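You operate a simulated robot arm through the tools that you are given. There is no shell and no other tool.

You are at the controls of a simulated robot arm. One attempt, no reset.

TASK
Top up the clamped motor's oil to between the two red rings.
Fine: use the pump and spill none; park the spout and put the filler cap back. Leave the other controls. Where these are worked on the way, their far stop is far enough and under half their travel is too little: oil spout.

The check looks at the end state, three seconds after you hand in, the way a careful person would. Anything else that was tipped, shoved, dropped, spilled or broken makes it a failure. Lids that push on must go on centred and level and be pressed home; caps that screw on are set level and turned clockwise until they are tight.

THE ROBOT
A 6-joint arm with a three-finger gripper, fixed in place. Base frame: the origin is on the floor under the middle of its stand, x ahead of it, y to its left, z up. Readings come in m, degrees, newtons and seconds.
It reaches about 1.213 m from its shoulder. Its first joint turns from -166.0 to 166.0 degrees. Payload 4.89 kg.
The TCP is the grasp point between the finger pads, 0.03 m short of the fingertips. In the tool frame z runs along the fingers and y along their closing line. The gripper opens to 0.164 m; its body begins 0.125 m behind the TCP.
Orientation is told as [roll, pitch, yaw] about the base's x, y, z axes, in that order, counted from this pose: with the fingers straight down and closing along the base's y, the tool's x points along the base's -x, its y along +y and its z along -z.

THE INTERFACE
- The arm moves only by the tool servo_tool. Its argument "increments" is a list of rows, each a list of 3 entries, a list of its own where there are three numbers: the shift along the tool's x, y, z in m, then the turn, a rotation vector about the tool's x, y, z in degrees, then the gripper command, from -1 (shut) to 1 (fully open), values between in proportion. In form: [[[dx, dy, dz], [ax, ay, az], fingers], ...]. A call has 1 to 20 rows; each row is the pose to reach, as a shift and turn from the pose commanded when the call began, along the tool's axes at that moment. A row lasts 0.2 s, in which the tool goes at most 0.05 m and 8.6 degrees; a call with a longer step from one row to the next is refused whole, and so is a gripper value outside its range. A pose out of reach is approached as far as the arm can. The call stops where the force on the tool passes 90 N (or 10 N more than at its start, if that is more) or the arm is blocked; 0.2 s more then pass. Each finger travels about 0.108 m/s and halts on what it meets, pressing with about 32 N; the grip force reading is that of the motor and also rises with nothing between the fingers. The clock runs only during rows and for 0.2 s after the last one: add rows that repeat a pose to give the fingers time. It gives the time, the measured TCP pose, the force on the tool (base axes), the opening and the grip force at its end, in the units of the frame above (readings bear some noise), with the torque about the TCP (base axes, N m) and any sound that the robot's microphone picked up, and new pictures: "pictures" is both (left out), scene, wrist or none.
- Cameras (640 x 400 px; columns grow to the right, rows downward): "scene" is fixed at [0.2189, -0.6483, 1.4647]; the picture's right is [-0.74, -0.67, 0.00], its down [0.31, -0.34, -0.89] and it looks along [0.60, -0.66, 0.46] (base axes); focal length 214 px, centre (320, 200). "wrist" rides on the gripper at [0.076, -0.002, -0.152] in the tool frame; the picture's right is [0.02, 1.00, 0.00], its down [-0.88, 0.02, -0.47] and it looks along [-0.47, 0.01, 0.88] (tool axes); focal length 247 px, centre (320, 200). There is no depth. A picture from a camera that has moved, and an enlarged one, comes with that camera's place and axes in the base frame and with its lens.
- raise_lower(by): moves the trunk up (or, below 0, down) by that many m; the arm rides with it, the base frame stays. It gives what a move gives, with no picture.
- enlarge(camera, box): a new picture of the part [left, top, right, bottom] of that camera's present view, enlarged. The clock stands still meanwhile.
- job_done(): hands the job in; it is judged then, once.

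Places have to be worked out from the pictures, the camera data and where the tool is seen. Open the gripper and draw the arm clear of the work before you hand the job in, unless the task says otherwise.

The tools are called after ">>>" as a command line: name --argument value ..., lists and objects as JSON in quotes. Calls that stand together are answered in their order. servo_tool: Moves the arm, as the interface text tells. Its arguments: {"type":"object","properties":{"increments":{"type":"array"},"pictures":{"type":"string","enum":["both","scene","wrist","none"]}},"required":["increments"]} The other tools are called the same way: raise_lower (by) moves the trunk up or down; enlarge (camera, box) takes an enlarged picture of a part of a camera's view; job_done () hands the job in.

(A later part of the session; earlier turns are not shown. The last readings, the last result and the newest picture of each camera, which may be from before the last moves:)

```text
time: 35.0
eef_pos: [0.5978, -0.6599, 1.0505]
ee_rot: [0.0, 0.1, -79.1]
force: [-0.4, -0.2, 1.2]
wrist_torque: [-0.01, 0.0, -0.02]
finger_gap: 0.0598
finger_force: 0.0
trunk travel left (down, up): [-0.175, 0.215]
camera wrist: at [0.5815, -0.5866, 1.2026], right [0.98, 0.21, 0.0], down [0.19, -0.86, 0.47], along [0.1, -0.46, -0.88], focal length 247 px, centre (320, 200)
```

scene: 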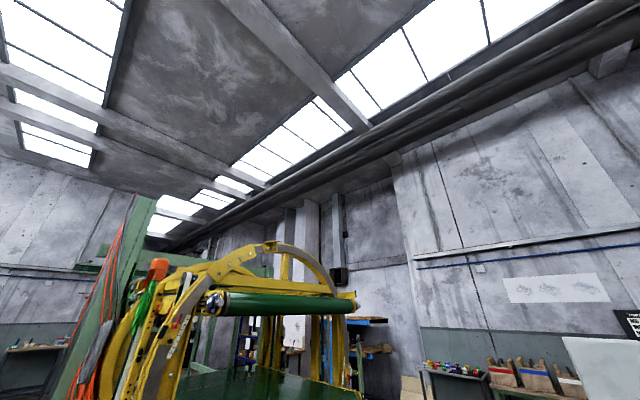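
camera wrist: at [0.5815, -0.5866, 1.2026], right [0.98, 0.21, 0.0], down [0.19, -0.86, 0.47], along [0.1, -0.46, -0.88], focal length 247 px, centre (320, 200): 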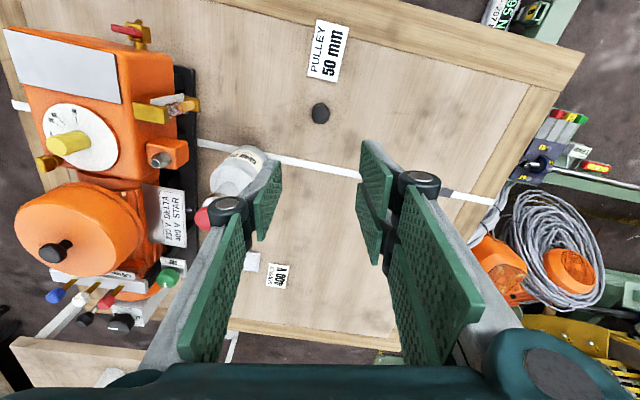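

Next I'll move over the spout handle at about [0.476, -0.854] while turning to yaw +90°, so the fingers close across the spout.

>>> servo_tool --increments '[[[-0.0084, -0.0078, 0], [0, 0, -8.45], -0.27], [[-0.0167, -0.0157, 0], [0, 0, -16.9], -0.27], [[-0.025, -0.0235, 0], [0, 0, -25.35], -0.27], [[-0.0334, -0.0313, 0], [0, 0, -33.8], -0.27], [[-0.0418, -0.0391, 0], [0, 0, -42.25], -0.27], [[-0.0501, -0.047, 0], [0, 0, -50.7], -0.27], [[-0.0585, -0.0548, 0], [0, 0, -59.15], -0.27], [[-0.0668, -0.0626, 0], [0, 0, -67.6], -0.27], [[-0.0752, -0.0704, 0], [0, 0, -76.05], -0.27], [[-0.0835, -0.0783, 0], [0, 0, -84.5], -0.27], [[-0.0919, -0.0861, 0], [0, 0, -92.95], -0.27], [[-0.1002, -0.0939, 0], [0, 0, -101.4], -0.27], [[-0.1086, -0.1017, 0], [0, 0, -109.85], -0.27], [[-0.1169, -0.1096, 0], [0, 0, -118.3], -0.27], [[-0.1253, -0.1174, 0], [0, 0, -126.75], -0.27], [[-0.1336, -0.1252, 0], [0, 0, -135.2], -0.27], [[-0.142, -0.133, 0], [0, 0, -143.65], -0.27], [[-0.1503, -0.1409, 0], [0, 0, -152.1], -0.27], [[-0.1587, -0.1487, 0], [0, 0, -160.55], -0.27], [[-0.167, -0.1565, 0], [0, 0, -169], -0.27]]' --pictures "wrist"

```text
time: 39.2
eef_pos: [0.4776, -0.8539, 1.0503]
ee_rot: [-0.1, -0.1, 90.1]
force: [-0.5, -0.3, 0.3]
wrist_torque: [-0.05, 0.04, 0.01]
finger_gap: 0.0602
finger_force: 0.1
trunk travel left (down, up): [-0.175, 0.215]
camera wrist: at [0.4788, -0.931, 1.2016], right [-1.0, -0.02, 0.0], down [-0.02, 0.88, 0.47], along [-0.01, 0.47, -0.88], focal length 247 px, centre (320, 200)
```

wrist: 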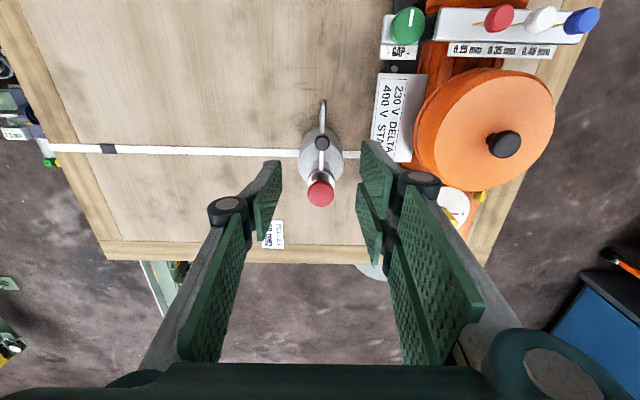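

>>> enlarge --camera "wrist" --box '[260, 90, 380, 220]'

```text
3.08 times, centred on (320, 155) of wrist
camera zoom: at [0.4788, -0.931, 1.2016], right [-1.0, -0.02, 0.0], down [-0.02, 0.88, 0.47], along [-0.01, 0.47, -0.88], focal length 760 px, centre (320, 338)
```

zoom: 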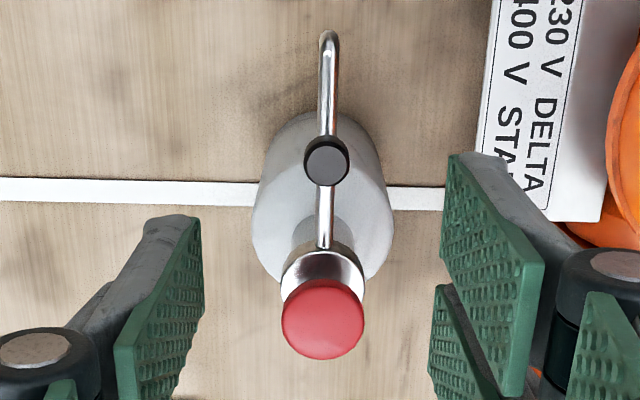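

The handle refines to [0.4745, -0.852] and the pump axis to [0.475, -0.7915]. I'll descend to TCP z about 0.917 around the handle and close to a loose 30 mm cage.

>>> servo_tool --increments '[[[-0.002, 0.003, 0.035], [0, 0, 0], -0.27], [[-0.002, 0.003, 0.07], [0, 0, 0], -0.27], [[-0.002, 0.003, 0.1], [0, 0, 0], -0.27], [[-0.002, 0.003, 0.12], [0, 0, 0], -0.27], [[-0.002, 0.003, 0.133], [0, 0, 0], -0.27], [[-0.002, 0.003, 0.133], [0, 0, 0], -0.5], [[-0.002, 0.003, 0.133], [0, 0, 0], -0.634], [[-0.002, 0.003, 0.133], [0, 0, 0], -0.634]]' --pictures "wrist"

>>> enlarge --camera "wrist" --box '[240, 100, 400, 240]'

```text
time: 41.0
eef_pos: [0.4754, -0.8529, 0.9159]
ee_rot: [0.0, -0.1, 89.9]
force: [-0.4, 0.7, 0.6]
wrist_torque: [0.0, -0.01, -0.01]
finger_gap: 0.0301
finger_force: 0.0
trunk travel left (down, up): [-0.175, 0.215]
camera wrist: at [0.4762, -0.9296, 1.0679], right [-1.0, -0.02, 0.0], down [-0.02, 0.88, 0.47], along [-0.01, 0.47, -0.88], focal length 247 px, centre (320, 200)
```

wrist: 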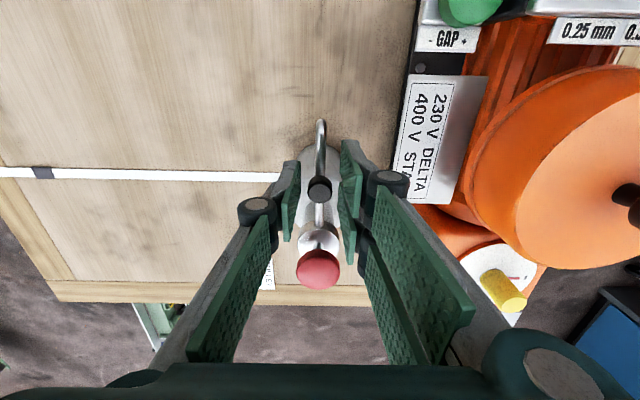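

```text
2.86 times, centred on (320, 170) of wrist
camera zoom: at [0.4762, -0.9296, 1.0679], right [-1.0, -0.02, 0.0], down [-0.02, 0.88, 0.47], along [-0.01, 0.47, -0.88], focal length 706 px, centre (320, 286)
```

zoom: 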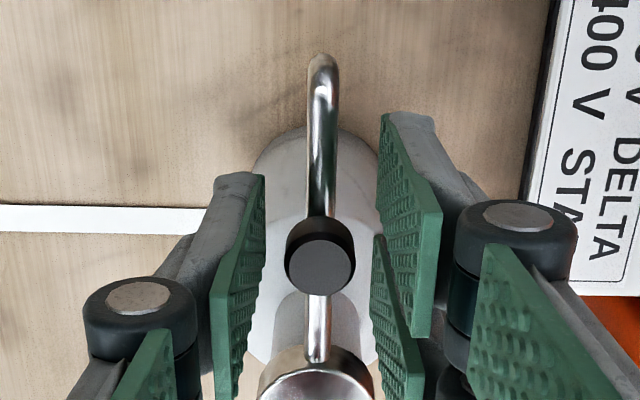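

The handle is caged between the pads. I'll swing clockwise about the pump axis in an arc of radius 0.061 m, turning the yaw with it, about 96° first.

>>> servo_tool --increments '[[[-0.0003, 0.0064, 0], [0, 0, 6], -0.634], [[-0.0013, 0.0127, 0], [0, 0, 12], -0.634], [[-0.003, 0.0188, 0], [0, 0, 18], -0.634], [[-0.0053, 0.0248, 0], [0, 0, 24], -0.634], [[-0.0082, 0.0305, 0], [0, 0, 30], -0.634], [[-0.0117, 0.0359, 0], [0, 0, 36], -0.634], [[-0.0157, 0.0408, 0], [0, 0, 42], -0.634], [[-0.0202, 0.0453, 0], [0, 0, 48], -0.634], [[-0.0251, 0.0493, 0], [0, 0, 54], -0.634], [[-0.0305, 0.0528, 0], [0, 0, 60], -0.634], [[-0.0362, 0.0557, 0], [0, 0, 66], -0.634], [[-0.0422, 0.058, 0], [0, 0, 72], -0.634], [[-0.0483, 0.0597, 0], [0, 0, 78], -0.634], [[-0.0546, 0.0607, 0], [0, 0, 84], -0.634], [[-0.061, 0.061, 0], [0, 0, 90], -0.634], [[-0.0674, 0.0607, 0], [0, 0, 96], -0.634]]' --pictures "wrist"

>>> enlarge --camera "wrist" --box '[240, 80, 420, 240]'

```text
time: 44.4
eef_pos: [0.4136, -0.7849, 0.9171]
ee_rot: [0.1, -0.1, -6.1]
force: [-0.1, -0.4, 0.2]
wrist_torque: [0.06, 0.04, 0.02]
finger_gap: 0.0299
finger_force: 0.0
trunk travel left (down, up): [-0.175, 0.215]
camera wrist: at [0.3368, -0.779, 1.0685], right [0.08, 1.0, 0.0], down [0.88, -0.08, 0.47], along [0.47, -0.04, -0.88], focal length 247 px, centre (320, 200)
```

wrist: 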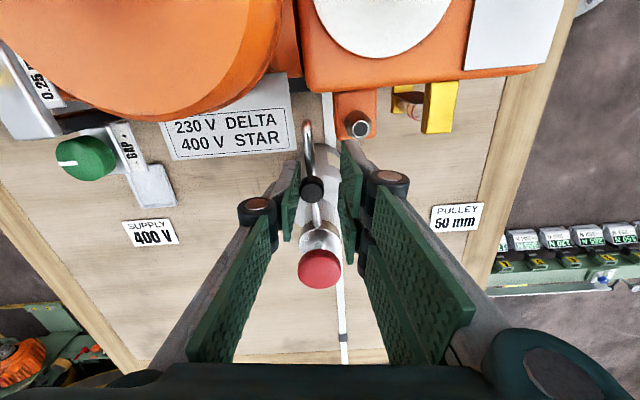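

```text
2.50 times, centred on (330, 160) of wrist
camera zoom: at [0.3368, -0.779, 1.0685], right [0.08, 1.0, 0.0], down [0.88, -0.08, 0.47], along [0.47, -0.04, -0.88], focal length 617 px, centre (295, 300)
```

zoom: 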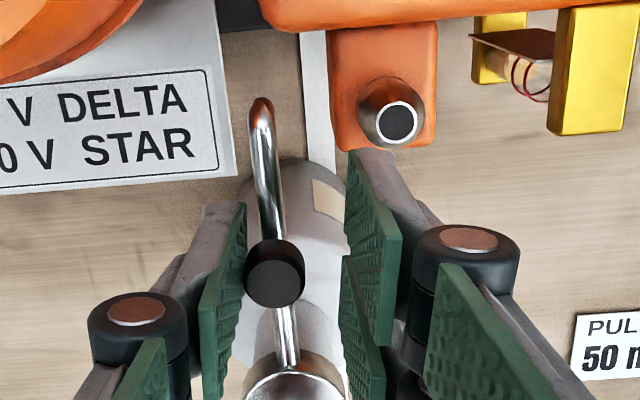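

The spout follows, now swept 90° with about 24° left to the mouth. I'll continue in smaller steps.

>>> servo_tool --increments '[[[-0.0002, 0.0043, 0], [0, 0, 4], -0.634], [[-0.0006, 0.0085, 0], [0, 0, 8], -0.634], [[-0.0013, 0.0127, 0], [0, 0, 12], -0.634], [[-0.0024, 0.0168, 0], [0, 0, 16], -0.634], [[-0.0037, 0.0209, 0], [0, 0, 20], -0.634], [[-0.0044, 0.0229, 0], [0, 0, 22], -0.634]]' --pictures "wrist"

>>> enlarge --camera "wrist" --box '[260, 80, 380, 200]'

```text
time: 45.8
eef_pos: [0.4192, -0.7619, 0.9153]
ee_rot: [0.1, 0.0, -28.0]
force: [-0.5, -0.3, -0.5]
wrist_torque: [0.0, 0.02, 0.02]
finger_gap: 0.0301
finger_force: 0.3
trunk travel left (down, up): [-0.175, 0.215]
camera wrist: at [0.3517, -0.729, 1.0683], right [0.45, 0.89, 0.0], down [0.79, -0.4, 0.47], along [0.42, -0.21, -0.88], focal length 247 px, centre (320, 200)
```

wrist: 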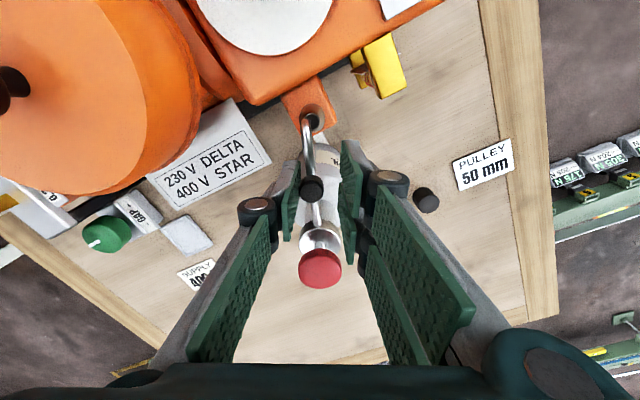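

```text
3.33 times, centred on (320, 140) of wrist
camera zoom: at [0.3517, -0.729, 1.0683], right [0.45, 0.89, 0.0], down [0.79, -0.4, 0.47], along [0.42, -0.21, -0.88], focal length 823 px, centre (320, 400)
```

zoom: 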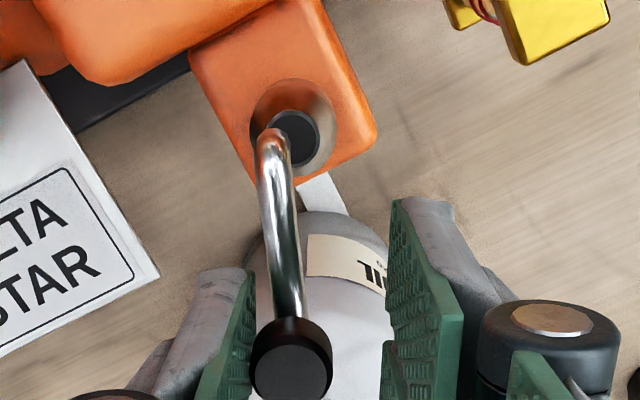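

The spout tip is nearly over the mouth. I'll continue 4° further, looking for the stop.

>>> servo_tool --increments '[[[0, 0.0021, 0], [0, 0, 2], -0.634], [[-0.0002, 0.0043, 0], [0, 0, 4], -0.634], [[-0.0002, 0.0043, 0], [0, 0, 4], -0.634]]' --pictures "wrist"

>>> enlarge --camera "wrist" --box '[260, 80, 380, 200]'

```text
time: 46.6
eef_pos: [0.4212, -0.76, 0.917]
ee_rot: [0.2, -0.1, -32.0]
force: [-0.9, -5.2, 0.4]
wrist_torque: [-0.09, 0.03, -0.01]
finger_gap: 0.032
finger_force: 2.4
trunk travel left (down, up): [-0.175, 0.215]
camera wrist: at [0.3562, -0.7209, 1.0685], right [0.51, 0.86, 0.0], down [0.76, -0.45, 0.47], along [0.41, -0.24, -0.88], focal length 247 px, centre (320, 200)
```

wrist: 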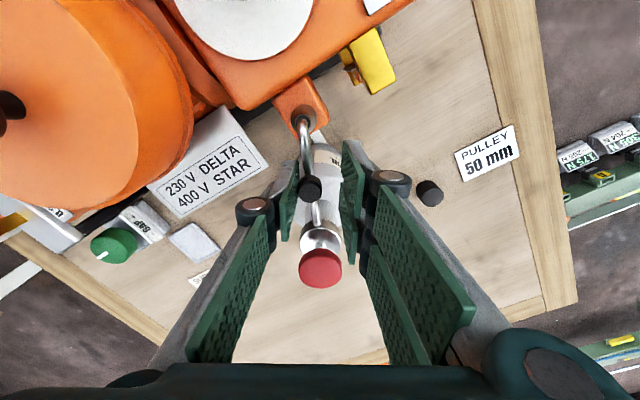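

```text
3.33 times, centred on (320, 140) of wrist
camera zoom: at [0.3562, -0.7209, 1.0685], right [0.51, 0.86, 0.0], down [0.76, -0.45, 0.47], along [0.41, -0.24, -0.88], focal length 823 px, centre (320, 400)
```

zoom: 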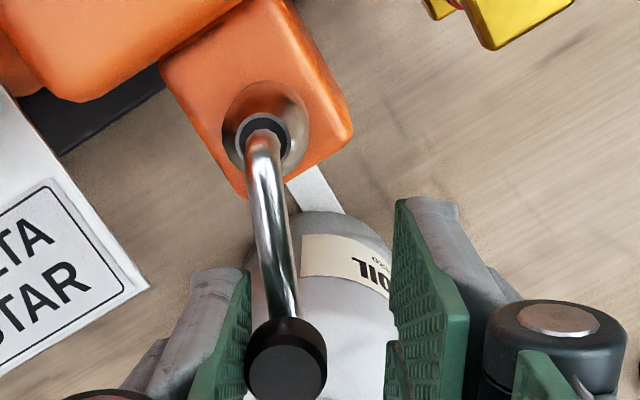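

Force is rising on the trailing pad, and the tip now sits over the mouth, which looks like the far stop. I'll push 2° more to confirm.

>>> servo_tool --increments '[[[0, 0.0016, 0], [0, 0, 1.5], -0.634], [[0, 0.0016, 0], [0, 0, 1.5], -0.634]]' --pictures "wrist"

>>> enlarge --camera "wrist" --box '[260, 80, 380, 200]'

```text
time: 47.2
eef_pos: [0.4221, -0.7587, 0.9161]
ee_rot: [0.1, 0.2, -33.4]
force: [-3.2, -10.6, -0.2]
wrist_torque: [-0.21, 0.06, 0.04]
finger_gap: 0.0343
finger_force: 5.1
trunk travel left (down, up): [-0.175, 0.215]
camera wrist: at [0.3579, -0.7179, 1.0686], right [0.53, 0.85, 0.0], down [0.74, -0.47, 0.47], along [0.4, -0.25, -0.88], focal length 247 px, centre (320, 200)
```

wrist: 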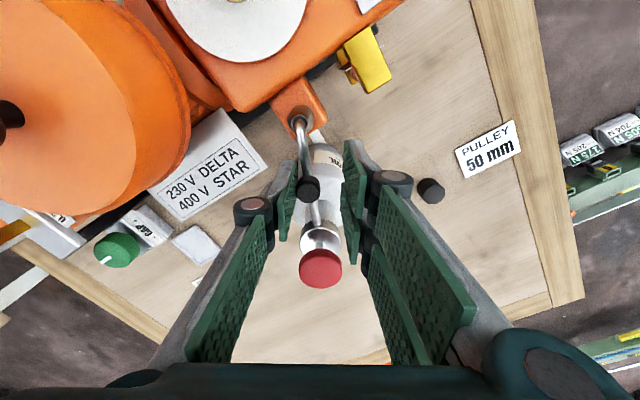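

```text
3.33 times, centred on (320, 140) of wrist
camera zoom: at [0.3579, -0.7179, 1.0686], right [0.53, 0.85, 0.0], down [0.74, -0.47, 0.47], along [0.4, -0.25, -0.88], focal length 823 px, centre (320, 400)
```

zoom: 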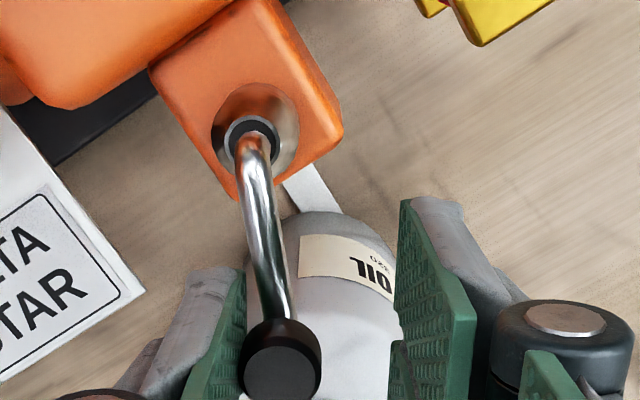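

Force rises with only finger give, so the spout is at its far stop with the tip over the mouth. I'll back the cage off the handle slightly and lift straight up.

>>> servo_tool --increments '[[[-0.0001, -0.004, 0], [0, 0, -3.5], -0.634], [[-0.0004, -0.0075, 0], [0, 0, -7], -0.634], [[-0.0004, -0.0075, 0], [0, 0, -7], -0.5], [[-0.0004, -0.0075, -0.02], [0, 0, -7], -0.5], [[-0.0004, -0.0075, -0.06], [0, 0, -7], -0.5], [[-0.0004, -0.0075, -0.1], [0, 0, -7], -0.5], [[-0.0004, -0.0075, -0.135], [0, 0, -7], -0.5]]' --pictures "wrist"

>>> enlarge --camera "wrist" --box '[240, 80, 400, 240]'

```text
time: 48.8
eef_pos: [0.4183, -0.7637, 1.0508]
ee_rot: [0.0, 0.1, -26.5]
force: [0.5, -0.9, -1.3]
wrist_torque: [0.08, 0.01, 0.0]
finger_gap: 0.041
finger_force: 0.1
trunk travel left (down, up): [-0.175, 0.215]
camera wrist: at [0.349, -0.7324, 1.2029], right [0.43, 0.9, 0.0], down [0.8, -0.38, 0.47], along [0.43, -0.2, -0.88], focal length 247 px, centre (320, 200)
```

wrist: 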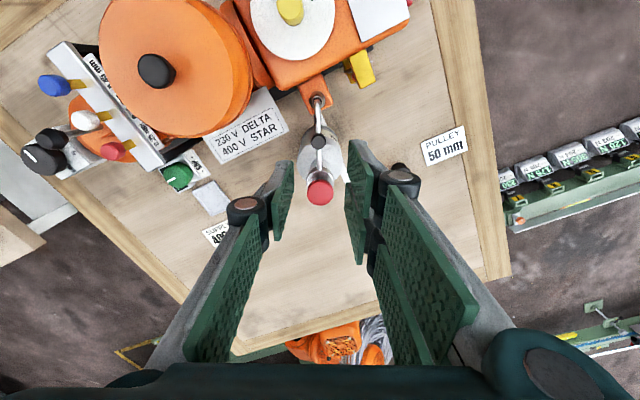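

```text
2.50 times, centred on (320, 160) of wrist
camera zoom: at [0.349, -0.7324, 1.2029], right [0.43, 0.9, 0.0], down [0.8, -0.38, 0.47], along [0.43, -0.2, -0.88], focal length 617 px, centre (320, 300)
```

zoom: 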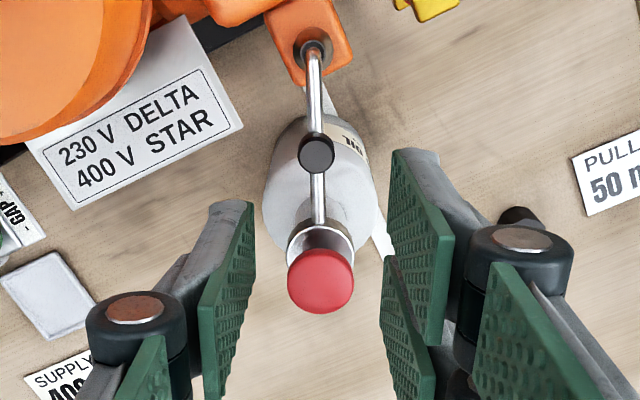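

The spout stays put at the filler. Now I'll go above the red knob at [0.475, -0.791], turn to yaw about -150° so the camera also sees the sight glass, and close the fingers.

>>> servo_tool --increments '[[[-0.0042, 0, 0], [0, 0, 8.23], -1], [[-0.0084, 0, 0], [0, 0, 16.5], -1], [[-0.0126, 0, 0], [0, 0, 24.7], -1], [[-0.0168, 0, 0], [0, 0, 32.9], -1], [[-0.021, 0, 0], [0, 0, 41.2], -1], [[-0.0252, 0, 0], [0, 0, 49.4], -1], [[-0.0294, 0, 0], [0, 0, 57.6], -1], [[-0.0336, 0, 0], [0, 0, 65.8], -1], [[-0.0377, 0, 0], [0, 0, 74.1], -1], [[-0.0419, 0, 0], [0, 0, 82.3], -1], [[-0.0461, 0, 0], [0, 0, 90.5], -1], [[-0.0503, 0, 0], [0, 0, 98.8], -1], [[-0.0545, 0, 0], [0, 0, 107], -1], [[-0.0587, 0, 0], [0, 0, 115.2], -1], [[-0.0629, 0.0009, 0], [0, 0, 123.5], -1], [[-0.0629, 0.0009, 0], [0, 0, 123.5], -1]]' --pictures "wrist"

```text
time: 52.2
eef_pos: [0.4758, -0.7917, 1.0514]
ee_rot: [0.0, 0.2, -150.1]
force: [-0.6, 0.3, -1.1]
wrist_torque: [0.0, 0.01, -0.01]
finger_gap: 0.0
finger_force: 31.9
trunk travel left (down, up): [-0.175, 0.215]
camera wrist: at [0.5413, -0.7528, 1.2039], right [0.52, -0.86, 0.0], down [-0.75, -0.46, 0.47], along [-0.4, -0.24, -0.88], focal length 247 px, centre (320, 200)
```

wrist: 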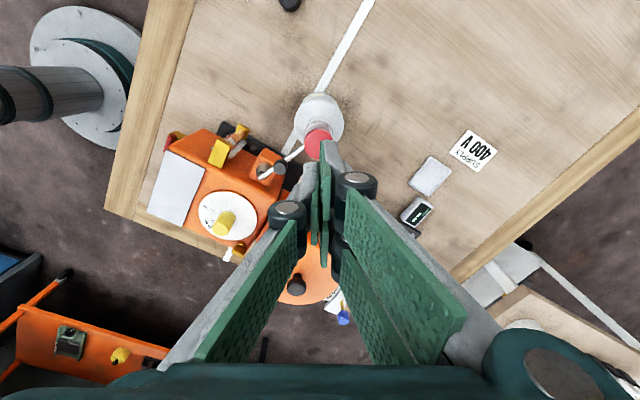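

Sight glass is in view at about (238,140). I'll zoom in for a baseline reading.

>>> enlarge --camera "wrist" --box '[205, 110, 275, 170]'

>>> enlarge --camera "wrist" --box '[250, 80, 370, 200]'

```text
6.67 times, centred on (240, 140) of wrist
camera zoom: at [0.5413, -0.7528, 1.2039], right [0.52, -0.86, 0.0], down [-0.75, -0.46, 0.47], along [-0.4, -0.24, -0.88], focal length 1646 px, centre (853, 600)
```

zoom: 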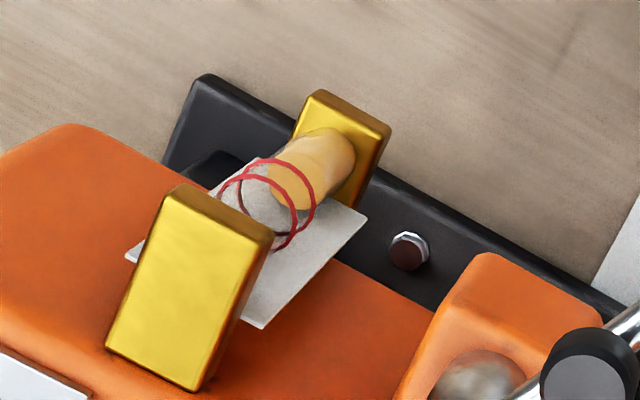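

```text
3.33 times, centred on (310, 140) of wrist
camera zoom: at [0.5413, -0.7528, 1.2039], right [0.52, -0.86, 0.0], down [-0.75, -0.46, 0.47], along [-0.4, -0.24, -0.88], focal length 823 px, centre (353, 400)
```

zoom: 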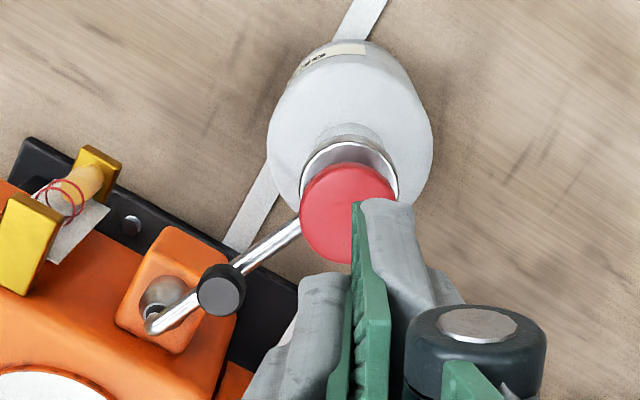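

Now I'll descend to just above the knob, with the fingertips about 1 cm over it.

>>> servo_tool --increments '[[[0, 0, 0.035], [0, 0, 0], -1], [[0, 0, 0.065], [0, 0, 0], -1], [[0, 0, 0.086], [0, 0, 0], -1], [[0, 0, 0.086], [0, 0, 0], -1]]' --pictures "wrist"

>>> enlarge --camera "wrist" --box '[190, 80, 290, 180]'

>>> enlarge --camera "wrist" --box '[260, 100, 380, 220]'

```text
time: 53.2
eef_pos: [0.476, -0.7916, 0.965]
ee_rot: [0.1, 0.1, -150.1]
force: [0.2, 0.4, -0.5]
wrist_torque: [0.02, 0.0, 0.02]
finger_gap: 0.0002
finger_force: 31.7
trunk travel left (down, up): [-0.175, 0.215]
camera wrist: at [0.5414, -0.7527, 1.1171], right [0.52, -0.86, 0.0], down [-0.75, -0.46, 0.47], along [-0.4, -0.24, -0.88], focal length 247 px, centre (320, 200)
```

wrist: 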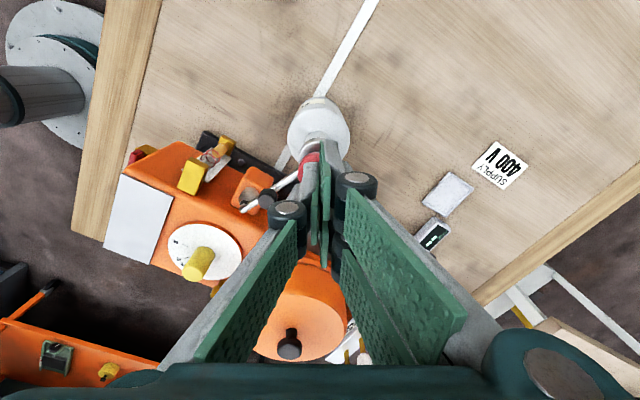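

```text
4.00 times, centred on (240, 130) of wrist
camera zoom: at [0.5414, -0.7527, 1.1171], right [0.52, -0.86, 0.0], down [-0.75, -0.46, 0.47], along [-0.4, -0.24, -0.88], focal length 988 px, centre (640, 480)
```

zoom: 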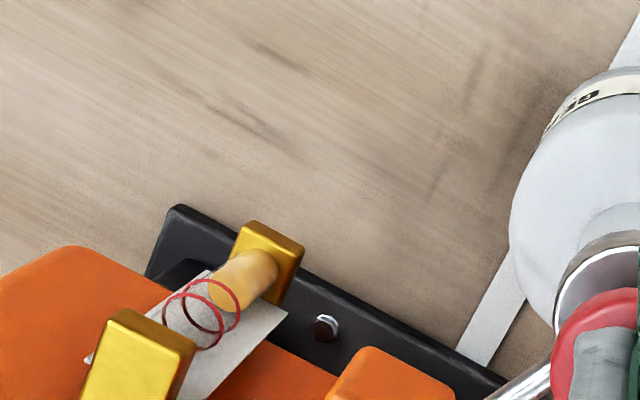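

```text
3.33 times, centred on (320, 160) of wrist
camera zoom: at [0.5414, -0.7527, 1.1171], right [0.52, -0.86, 0.0], down [-0.75, -0.46, 0.47], along [-0.4, -0.24, -0.88], focal length 823 px, centre (320, 333)
```

zoom: 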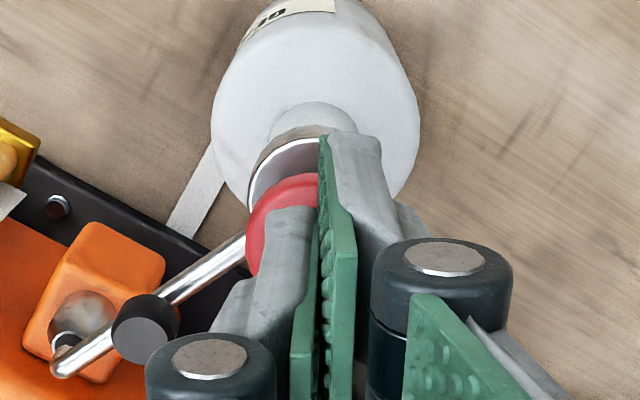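

Fingers are above the knob and clear of the spout handle. I'll press down gently to find contact.

>>> servo_tool --increments '[[[0, 0, 0.004], [0, 0, 0], -1], [[0, 0, 0.008], [0, 0, 0], -1], [[0, 0, 0.012], [0, 0, 0], -1], [[0, 0, 0.012], [0, 0, 0], -1]]' --pictures "none"

```text
time: 54.2
eef_pos: [0.477, -0.7912, 0.9529]
ee_rot: [0.0, 0.1, -150.0]
force: [2.0, -1.0, 4.7]
wrist_torque: [-0.02, -0.02, -0.05]
finger_gap: 0.0
finger_force: 31.9
trunk travel left (down, up): [-0.175, 0.215]
```

Contact at about 5 N. I'll press further in small steps toward the bottom of the stroke.

>>> servo_tool --increments '[[[0, 0, 0.003], [0, 0, 0], -1], [[0, 0, 0.006], [0, 0, 0], -1], [[0, 0, 0.006], [0, 0, 0], -1]]' --pictures "wrist"

>>> enlarge --camera "wrist" --box '[190, 110, 250, 170]'

```text
time: 55.0
eef_pos: [0.4748, -0.7899, 0.9475]
ee_rot: [0.0, 0.2, -150.0]
force: [-1.0, -1.8, 9.0]
wrist_torque: [-0.04, 0.0, -0.04]
finger_gap: 0.0002
finger_force: 32.0
trunk travel left (down, up): [-0.175, 0.215]
camera wrist: at [0.5407, -0.7521, 1.1], right [0.52, -0.86, 0.0], down [-0.75, -0.46, 0.47], along [-0.4, -0.24, -0.88], focal length 247 px, centre (320, 200)
```

wrist: 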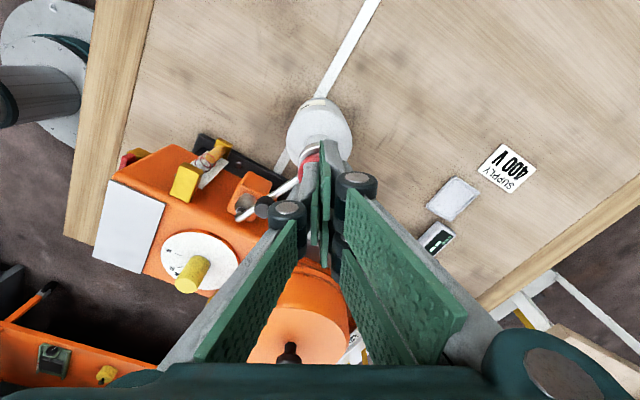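

```text
6.67 times, centred on (220, 140) of wrist
camera zoom: at [0.5407, -0.7521, 1.1], right [0.52, -0.86, 0.0], down [-0.75, -0.46, 0.47], along [-0.4, -0.24, -0.88], focal length 1646 px, centre (987, 600)
```

zoom: 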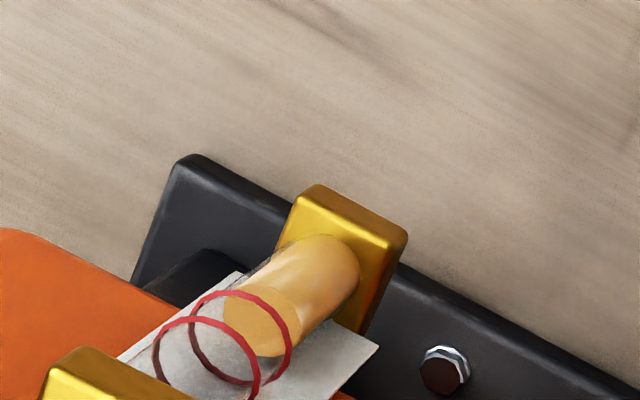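

The oil is visibly rising toward the lower ring with a partial press. I'll press a few more mm and check again.

>>> servo_tool --increments '[[[0, 0, 0.002], [0, 0, 0], -1], [[0, 0, 0.004], [0, 0, 0], -1], [[0, 0, 0.004], [0, 0, 0], -1]]' --pictures "wrist"

>>> enlarge --camera "wrist" --box '[185, 120, 245, 180]'

```text
time: 55.8
eef_pos: [0.4757, -0.7909, 0.944]
ee_rot: [0.1, 0.1, -150.0]
force: [0.1, -3.5, 19.3]
wrist_torque: [-0.04, -0.01, -0.03]
finger_gap: 0.0002
finger_force: 31.7
trunk travel left (down, up): [-0.175, 0.215]
camera wrist: at [0.5406, -0.752, 1.0967], right [0.52, -0.86, 0.0], down [-0.75, -0.46, 0.47], along [-0.4, -0.24, -0.88], focal length 247 px, centre (320, 200)
```

wrist: 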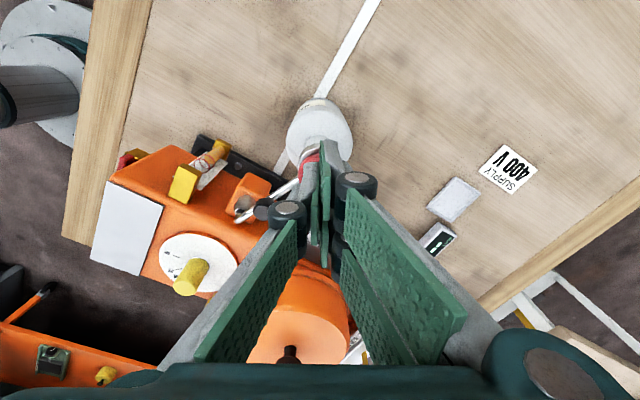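

```text
6.67 times, centred on (215, 150) of wrist
camera zoom: at [0.5406, -0.752, 1.0967], right [0.52, -0.86, 0.0], down [-0.75, -0.46, 0.47], along [-0.4, -0.24, -0.88], focal length 1646 px, centre (1020, 533)
```

zoom: 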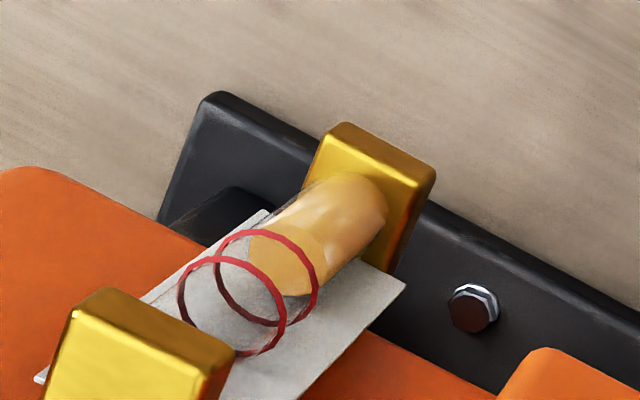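

Force is climbing faster (19 N) and the oil is now about half a ring-spacing below the lower ring. I'll press 2 mm more to check whether this is the bottom of the stroke.

>>> servo_tool --increments '[[[0, 0, 0.002], [0, 0, 0], -1], [[0, 0, 0.002], [0, 0, 0], -1]]' --pictures "wrist"

>>> enlarge --camera "wrist" --box '[185, 130, 245, 180]'

>>> enlarge --camera "wrist" --box '[225, 150, 325, 230]'

```text
time: 56.4
eef_pos: [0.4747, -0.7891, 0.942]
ee_rot: [0.0, 0.1, -150.0]
force: [2.9, -9.6, 37.7]
wrist_torque: [-0.22, -0.02, -0.02]
finger_gap: 0.006
finger_force: 44.8
trunk travel left (down, up): [-0.175, 0.215]
camera wrist: at [0.5405, -0.7516, 1.0951], right [0.52, -0.86, 0.0], down [-0.75, -0.46, 0.47], along [-0.4, -0.25, -0.88], focal length 247 px, centre (320, 200)
```

wrist: 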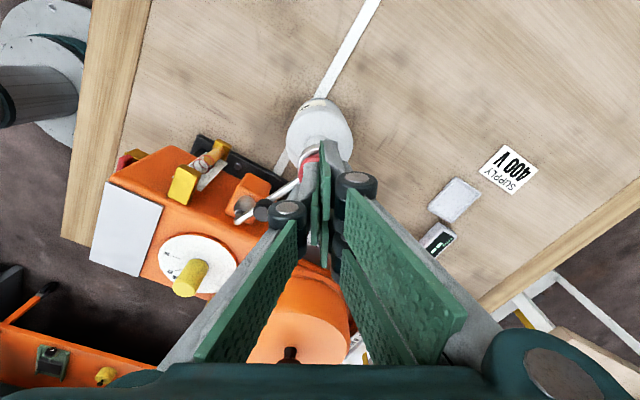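

```text
8.00 times, centred on (215, 155) of wrist
camera zoom: at [0.5405, -0.7516, 1.0951], right [0.52, -0.86, 0.0], down [-0.75, -0.46, 0.47], along [-0.4, -0.25, -0.88], focal length 1976 px, centre (1160, 560)
```

zoom: 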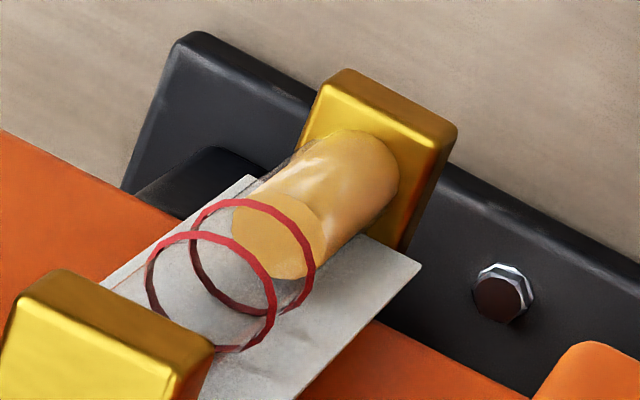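

```text
5.00 times, centred on (275, 190) of wrist
camera zoom: at [0.5405, -0.7516, 1.0951], right [0.52, -0.86, 0.0], down [-0.75, -0.46, 0.47], along [-0.4, -0.25, -0.88], focal length 1235 px, centre (545, 250)
```

zoom: 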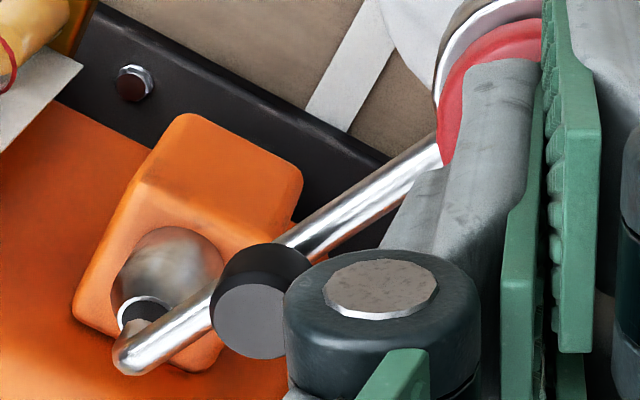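

The knob bottomed out at 38 N, and this stroke raised the oil by roughly half a ring-spacing. I'll lift to release the plunger and re-read the level.

>>> servo_tool --increments '[[[0, 0, -0.006], [0, 0, 0], -1], [[0, 0, -0.012], [0, 0, 0], -1], [[0, 0, -0.018], [0, 0, 0], -1], [[0, 0, -0.02], [0, 0, 0], -1], [[0, 0, -0.02], [0, 0, 0], -1]]' --pictures "wrist"

>>> enlarge --camera "wrist" --box '[185, 120, 245, 170]'

>>> enlarge --camera "wrist" --box '[225, 100, 365, 220]'

```text
time: 57.6
eef_pos: [0.4761, -0.7911, 0.9606]
ee_rot: [0.0, 0.0, -150.1]
force: [-0.4, -0.5, 0.1]
wrist_torque: [0.02, 0.0, 0.0]
finger_gap: 0.0004
finger_force: 44.6
trunk travel left (down, up): [-0.175, 0.215]
camera wrist: at [0.5415, -0.7521, 1.1137], right [0.52, -0.86, 0.0], down [-0.75, -0.46, 0.47], along [-0.4, -0.24, -0.88], focal length 247 px, centre (320, 200)
```

wrist: 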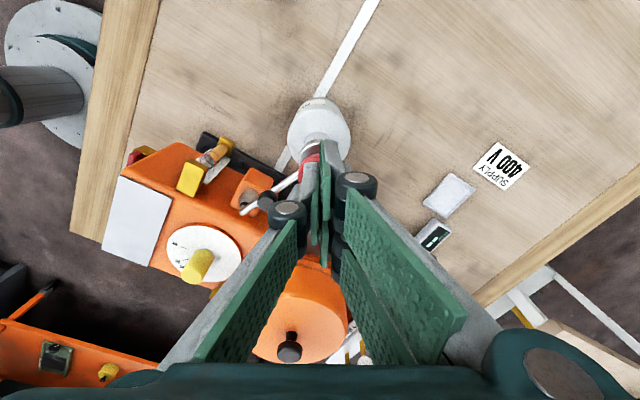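

```text
8.00 times, centred on (215, 145) of wrist
camera zoom: at [0.5415, -0.7521, 1.1137], right [0.52, -0.86, 0.0], down [-0.75, -0.46, 0.47], along [-0.4, -0.24, -0.88], focal length 1976 px, centre (1160, 640)
```

zoom: 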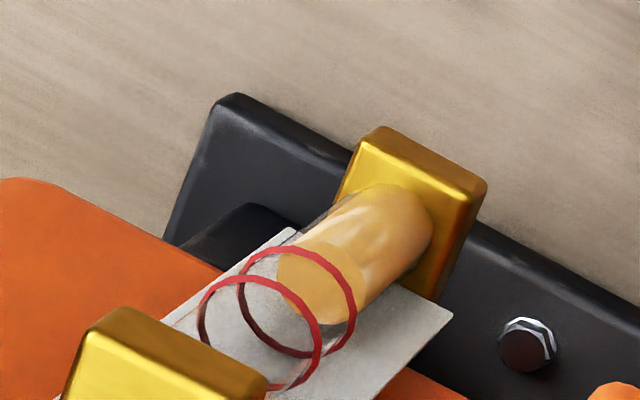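

```text
3.33 times, centred on (295, 160) of wrist
camera zoom: at [0.5415, -0.7521, 1.1137], right [0.52, -0.86, 0.0], down [-0.75, -0.46, 0.47], along [-0.4, -0.24, -0.88], focal length 823 px, centre (403, 333)
```

zoom: 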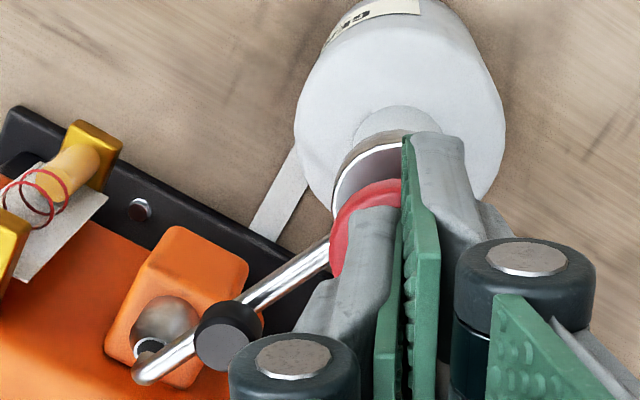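

The plunger has returned and the level holds at about 0.65 spacing below the lower ring. I'll give a second full stroke and release.

>>> servo_tool --increments '[[[0, 0, 0.004], [0, 0, 0], -1], [[0, 0, 0.008], [0, 0, 0], -1], [[0, 0, 0.012], [0, 0, 0], -1], [[0, 0, 0.016], [0, 0, 0], -1], [[0, 0, 0.019], [0, 0, 0], -1], [[0, 0, 0.019], [0, 0, 0], -1]]' --pictures "none"

>>> servo_tool --increments '[[[0, 0, -0.006], [0, 0, 0], -1], [[0, 0, -0.012], [0, 0, 0], -1], [[0, 0, -0.018], [0, 0, 0], -1], [[0, 0, -0.019], [0, 0, 0], -1], [[0, 0, -0.019], [0, 0, 0], -1]]' --pictures "wrist"

>>> enlarge --camera "wrist" --box '[185, 120, 245, 170]'

```text
time: 59.0
eef_pos: [0.4748, -0.7893, 0.9432]
ee_rot: [0.0, 0.2, -150.0]
force: [5.8, -3.3, 29.7]
wrist_torque: [-0.14, -0.08, 0.0]
finger_gap: 0.0061
finger_force: 45.5
trunk travel left (down, up): [-0.175, 0.215]
```

```text
time: 60.2
eef_pos: [0.4767, -0.7918, 0.9607]
ee_rot: [0.0, 0.1, -149.9]
force: [-0.5, 0.1, 0.6]
wrist_torque: [0.01, -0.01, -0.02]
finger_gap: 0.0002
finger_force: 45.1
trunk travel left (down, up): [-0.175, 0.215]
camera wrist: at [0.5414, -0.7523, 1.1137], right [0.52, -0.86, 0.0], down [-0.75, -0.46, 0.47], along [-0.4, -0.24, -0.88], focal length 247 px, centre (320, 200)
```

wrist: 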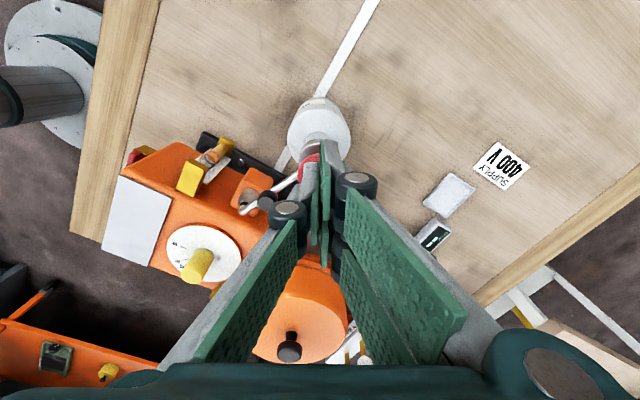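

```text
8.00 times, centred on (215, 145) of wrist
camera zoom: at [0.5414, -0.7523, 1.1137], right [0.52, -0.86, 0.0], down [-0.75, -0.46, 0.47], along [-0.4, -0.24, -0.88], focal length 1976 px, centre (1160, 640)
```

zoom: 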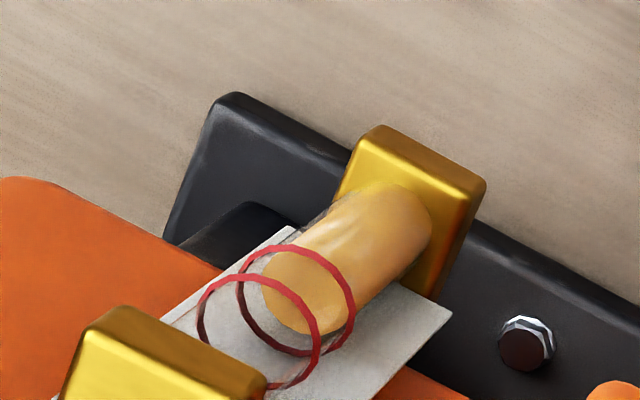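

Each stroke raises the level about 0.42 of the ring spacing; it's now about 0.25 below the lower ring. I'll do a third stroke.

>>> servo_tool --increments '[[[0, 0, 0.004], [0, 0, 0], -1], [[0, 0, 0.008], [0, 0, 0], -1], [[0, 0, 0.012], [0, 0, 0], -1], [[0, 0, 0.016], [0, 0, 0], -1], [[0, 0, 0.019], [0, 0, 0], -1], [[0, 0, 0.019], [0, 0, 0], -1]]' --pictures "none"

>>> servo_tool --increments '[[[0, 0, -0.006], [0, 0, 0], -1], [[0, 0, -0.012], [0, 0, 0], -1], [[0, 0, -0.018], [0, 0, 0], -1], [[0, 0, -0.019], [0, 0, 0], -1], [[0, 0, -0.019], [0, 0, 0], -1]]' --pictures "wrist"

>>> enlarge --camera "wrist" --box '[185, 120, 245, 170]'

```text
time: 61.6
eef_pos: [0.4762, -0.7916, 0.9432]
ee_rot: [0.1, 0.2, -150.0]
force: [8.5, -7.0, 28.2]
wrist_torque: [-0.17, -0.18, -0.01]
finger_gap: 0.0056
finger_force: 45.2
trunk travel left (down, up): [-0.175, 0.215]
```

```text
time: 62.8
eef_pos: [0.4751, -0.7902, 0.9616]
ee_rot: [0.0, 0.1, -150.0]
force: [-1.5, -0.8, 0.6]
wrist_torque: [-0.01, -0.03, -0.04]
finger_gap: 0.0
finger_force: 44.9
trunk travel left (down, up): [-0.175, 0.215]
camera wrist: at [0.5409, -0.7523, 1.1137], right [0.52, -0.86, 0.0], down [-0.75, -0.46, 0.47], along [-0.4, -0.24, -0.88], focal length 247 px, centre (320, 200)
```

wrist: 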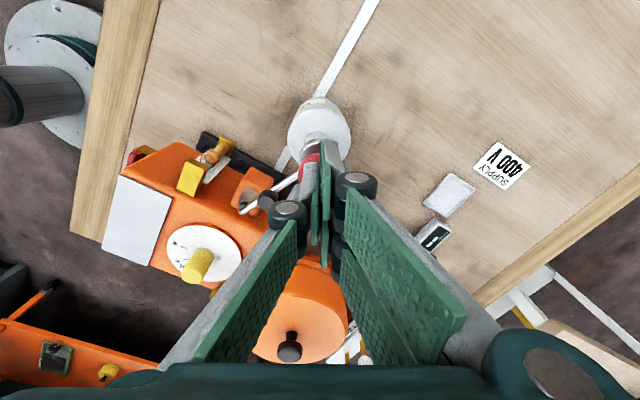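

```text
8.00 times, centred on (215, 145) of wrist
camera zoom: at [0.5409, -0.7523, 1.1137], right [0.52, -0.86, 0.0], down [-0.75, -0.46, 0.47], along [-0.4, -0.24, -0.88], focal length 1976 px, centre (1160, 640)
```

zoom: 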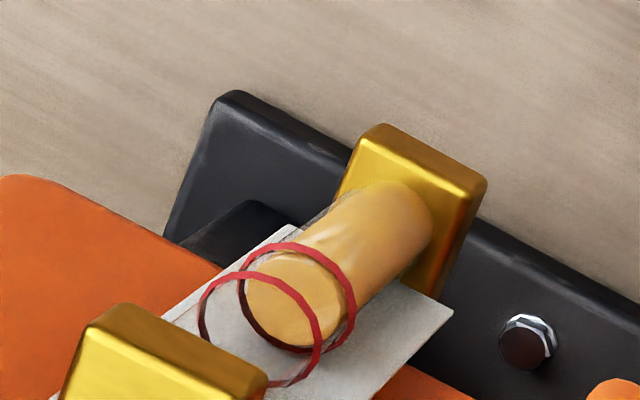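

The oil surface now seems just above the lower ring. Before adding more I'll retreat to a tilted viewing pose for a more level reading.

>>> servo_tool --increments '[[[0, 0, -0.03], [0, 0, 0], -1], [[0.0, 0, -0.06], [0, 0, 0], -1], [[0.018, 0.006, -0.06], [0, -6.7, 0], -1], [[0.035, 0.011, -0.06], [0, -13.4, 0], -1], [[0.053, 0.017, -0.05], [0, -20, 0], -1], [[0.07, 0.023, -0.04], [0, -26.7, 0], -1], [[0.088, 0.029, -0.02], [0, -33.4, 0], -1], [[0.106, 0.034, -0.003], [0, -40, 0], -1], [[0.106, 0.034, -0.003], [0, -40, 0], -1]]' --pictures "wrist"

```text
time: 64.8
eef_pos: [0.5847, -0.768, 0.9636]
ee_rot: [0.1, -39.8, -149.9]
force: [1.1, 0.4, -0.1]
wrist_torque: [0.01, 0.09, -0.04]
finger_gap: 0.0
finger_force: 45.1
trunk travel left (down, up): [-0.175, 0.215]
camera wrist: at [0.7197, -0.6891, 1.0315], right [0.51, -0.86, -0.01], down [-0.31, -0.2, 0.93], along [-0.8, -0.47, -0.37], focal length 247 px, centre (320, 200)
```

wrist: 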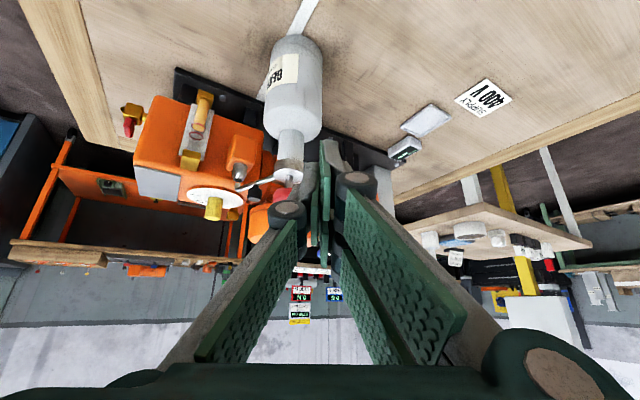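

>>> enlarge --camera "wrist" --box '[170, 80, 230, 180]'

>>> enlarge --camera "wrist" --box '[185, 100, 225, 150]'

>>> enlarge --camera "wrist" --box '[200, 120, 320, 220]'

```text
4.00 times, centred on (200, 130) of wrist
camera zoom: at [0.7197, -0.6891, 1.0315], right [0.51, -0.86, -0.01], down [-0.31, -0.2, 0.93], along [-0.8, -0.47, -0.37], focal length 988 px, centre (800, 480)
```

zoom: 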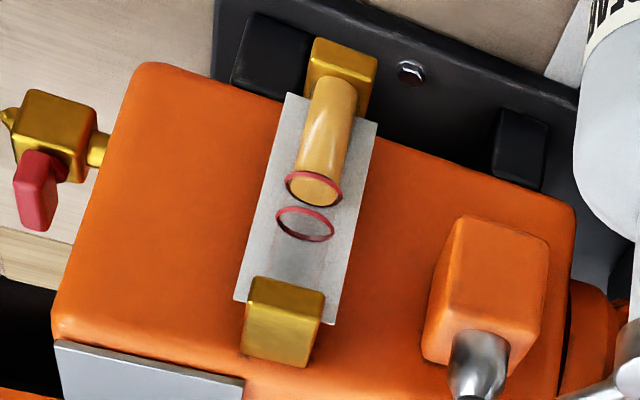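

```text
8.00 times, centred on (205, 125) of wrist
camera zoom: at [0.7197, -0.6891, 1.0315], right [0.51, -0.86, -0.01], down [-0.31, -0.2, 0.93], along [-0.8, -0.47, -0.37], focal length 1976 px, centre (1240, 800)
```

zoom: 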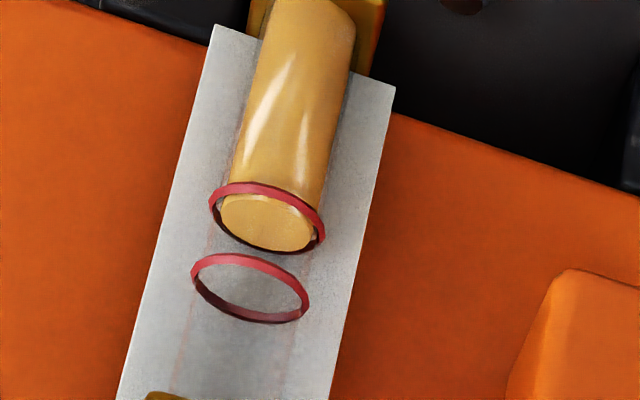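

```text
4.00 times, centred on (260, 170) of wrist
camera zoom: at [0.7197, -0.6891, 1.0315], right [0.51, -0.86, -0.01], down [-0.31, -0.2, 0.93], along [-0.8, -0.47, -0.37], focal length 988 px, centre (560, 320)
```

zoom: 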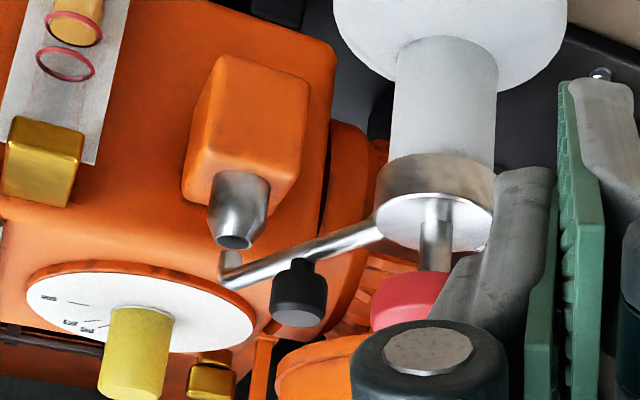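

This view shows the oil surface right at the lower ring, with the spout tip sitting over the mouth and no drips. That's about 0.38 spacing per stroke, so one more full stroke should put it near the middle. I'll return above the knob.

>>> servo_tool --increments '[[[-0.0196, -0.0057, 0.0041], [0, 6.7, 0], -1], [[-0.0393, -0.0113, 0.0082], [0, 13.4, 0], -1], [[-0.0589, -0.017, 0.0123], [0, 20, 0], -1], [[-0.0785, -0.0227, 0.0163], [0, 26.7, 0], -1], [[-0.0982, -0.0283, 0.0204], [0, 33.4, 0], -1], [[-0.1178, -0.034, 0.0245], [0, 40, 0], -1], [[-0.0985, -0.034, 0.0475], [0, 40, 0], -1], [[-0.0792, -0.034, 0.0705], [0, 40, 0], -1], [[-0.0792, -0.034, 0.0705], [0, 40, 0], -1]]' --pictures "wrist"

```text
time: 66.8
eef_pos: [0.4749, -0.7923, 0.9614]
ee_rot: [0.0, 0.0, -149.9]
force: [-0.3, -0.7, 0.1]
wrist_torque: [0.04, -0.01, -0.02]
finger_gap: 0.0
finger_force: 44.9
trunk travel left (down, up): [-0.175, 0.215]
camera wrist: at [0.5405, -0.7533, 1.1129], right [0.52, -0.86, 0.0], down [-0.75, -0.46, 0.47], along [-0.4, -0.24, -0.88], focal length 247 px, centre (320, 200)
```

wrist: 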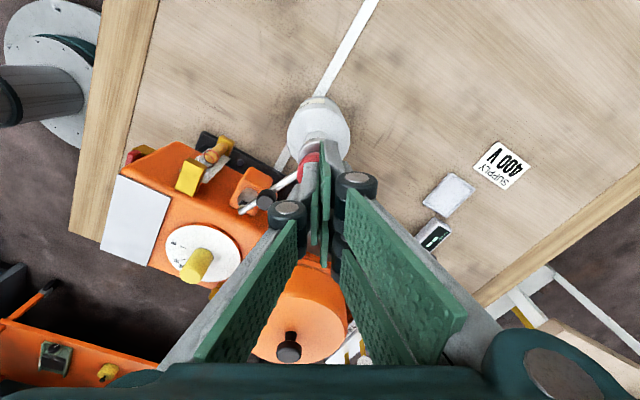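

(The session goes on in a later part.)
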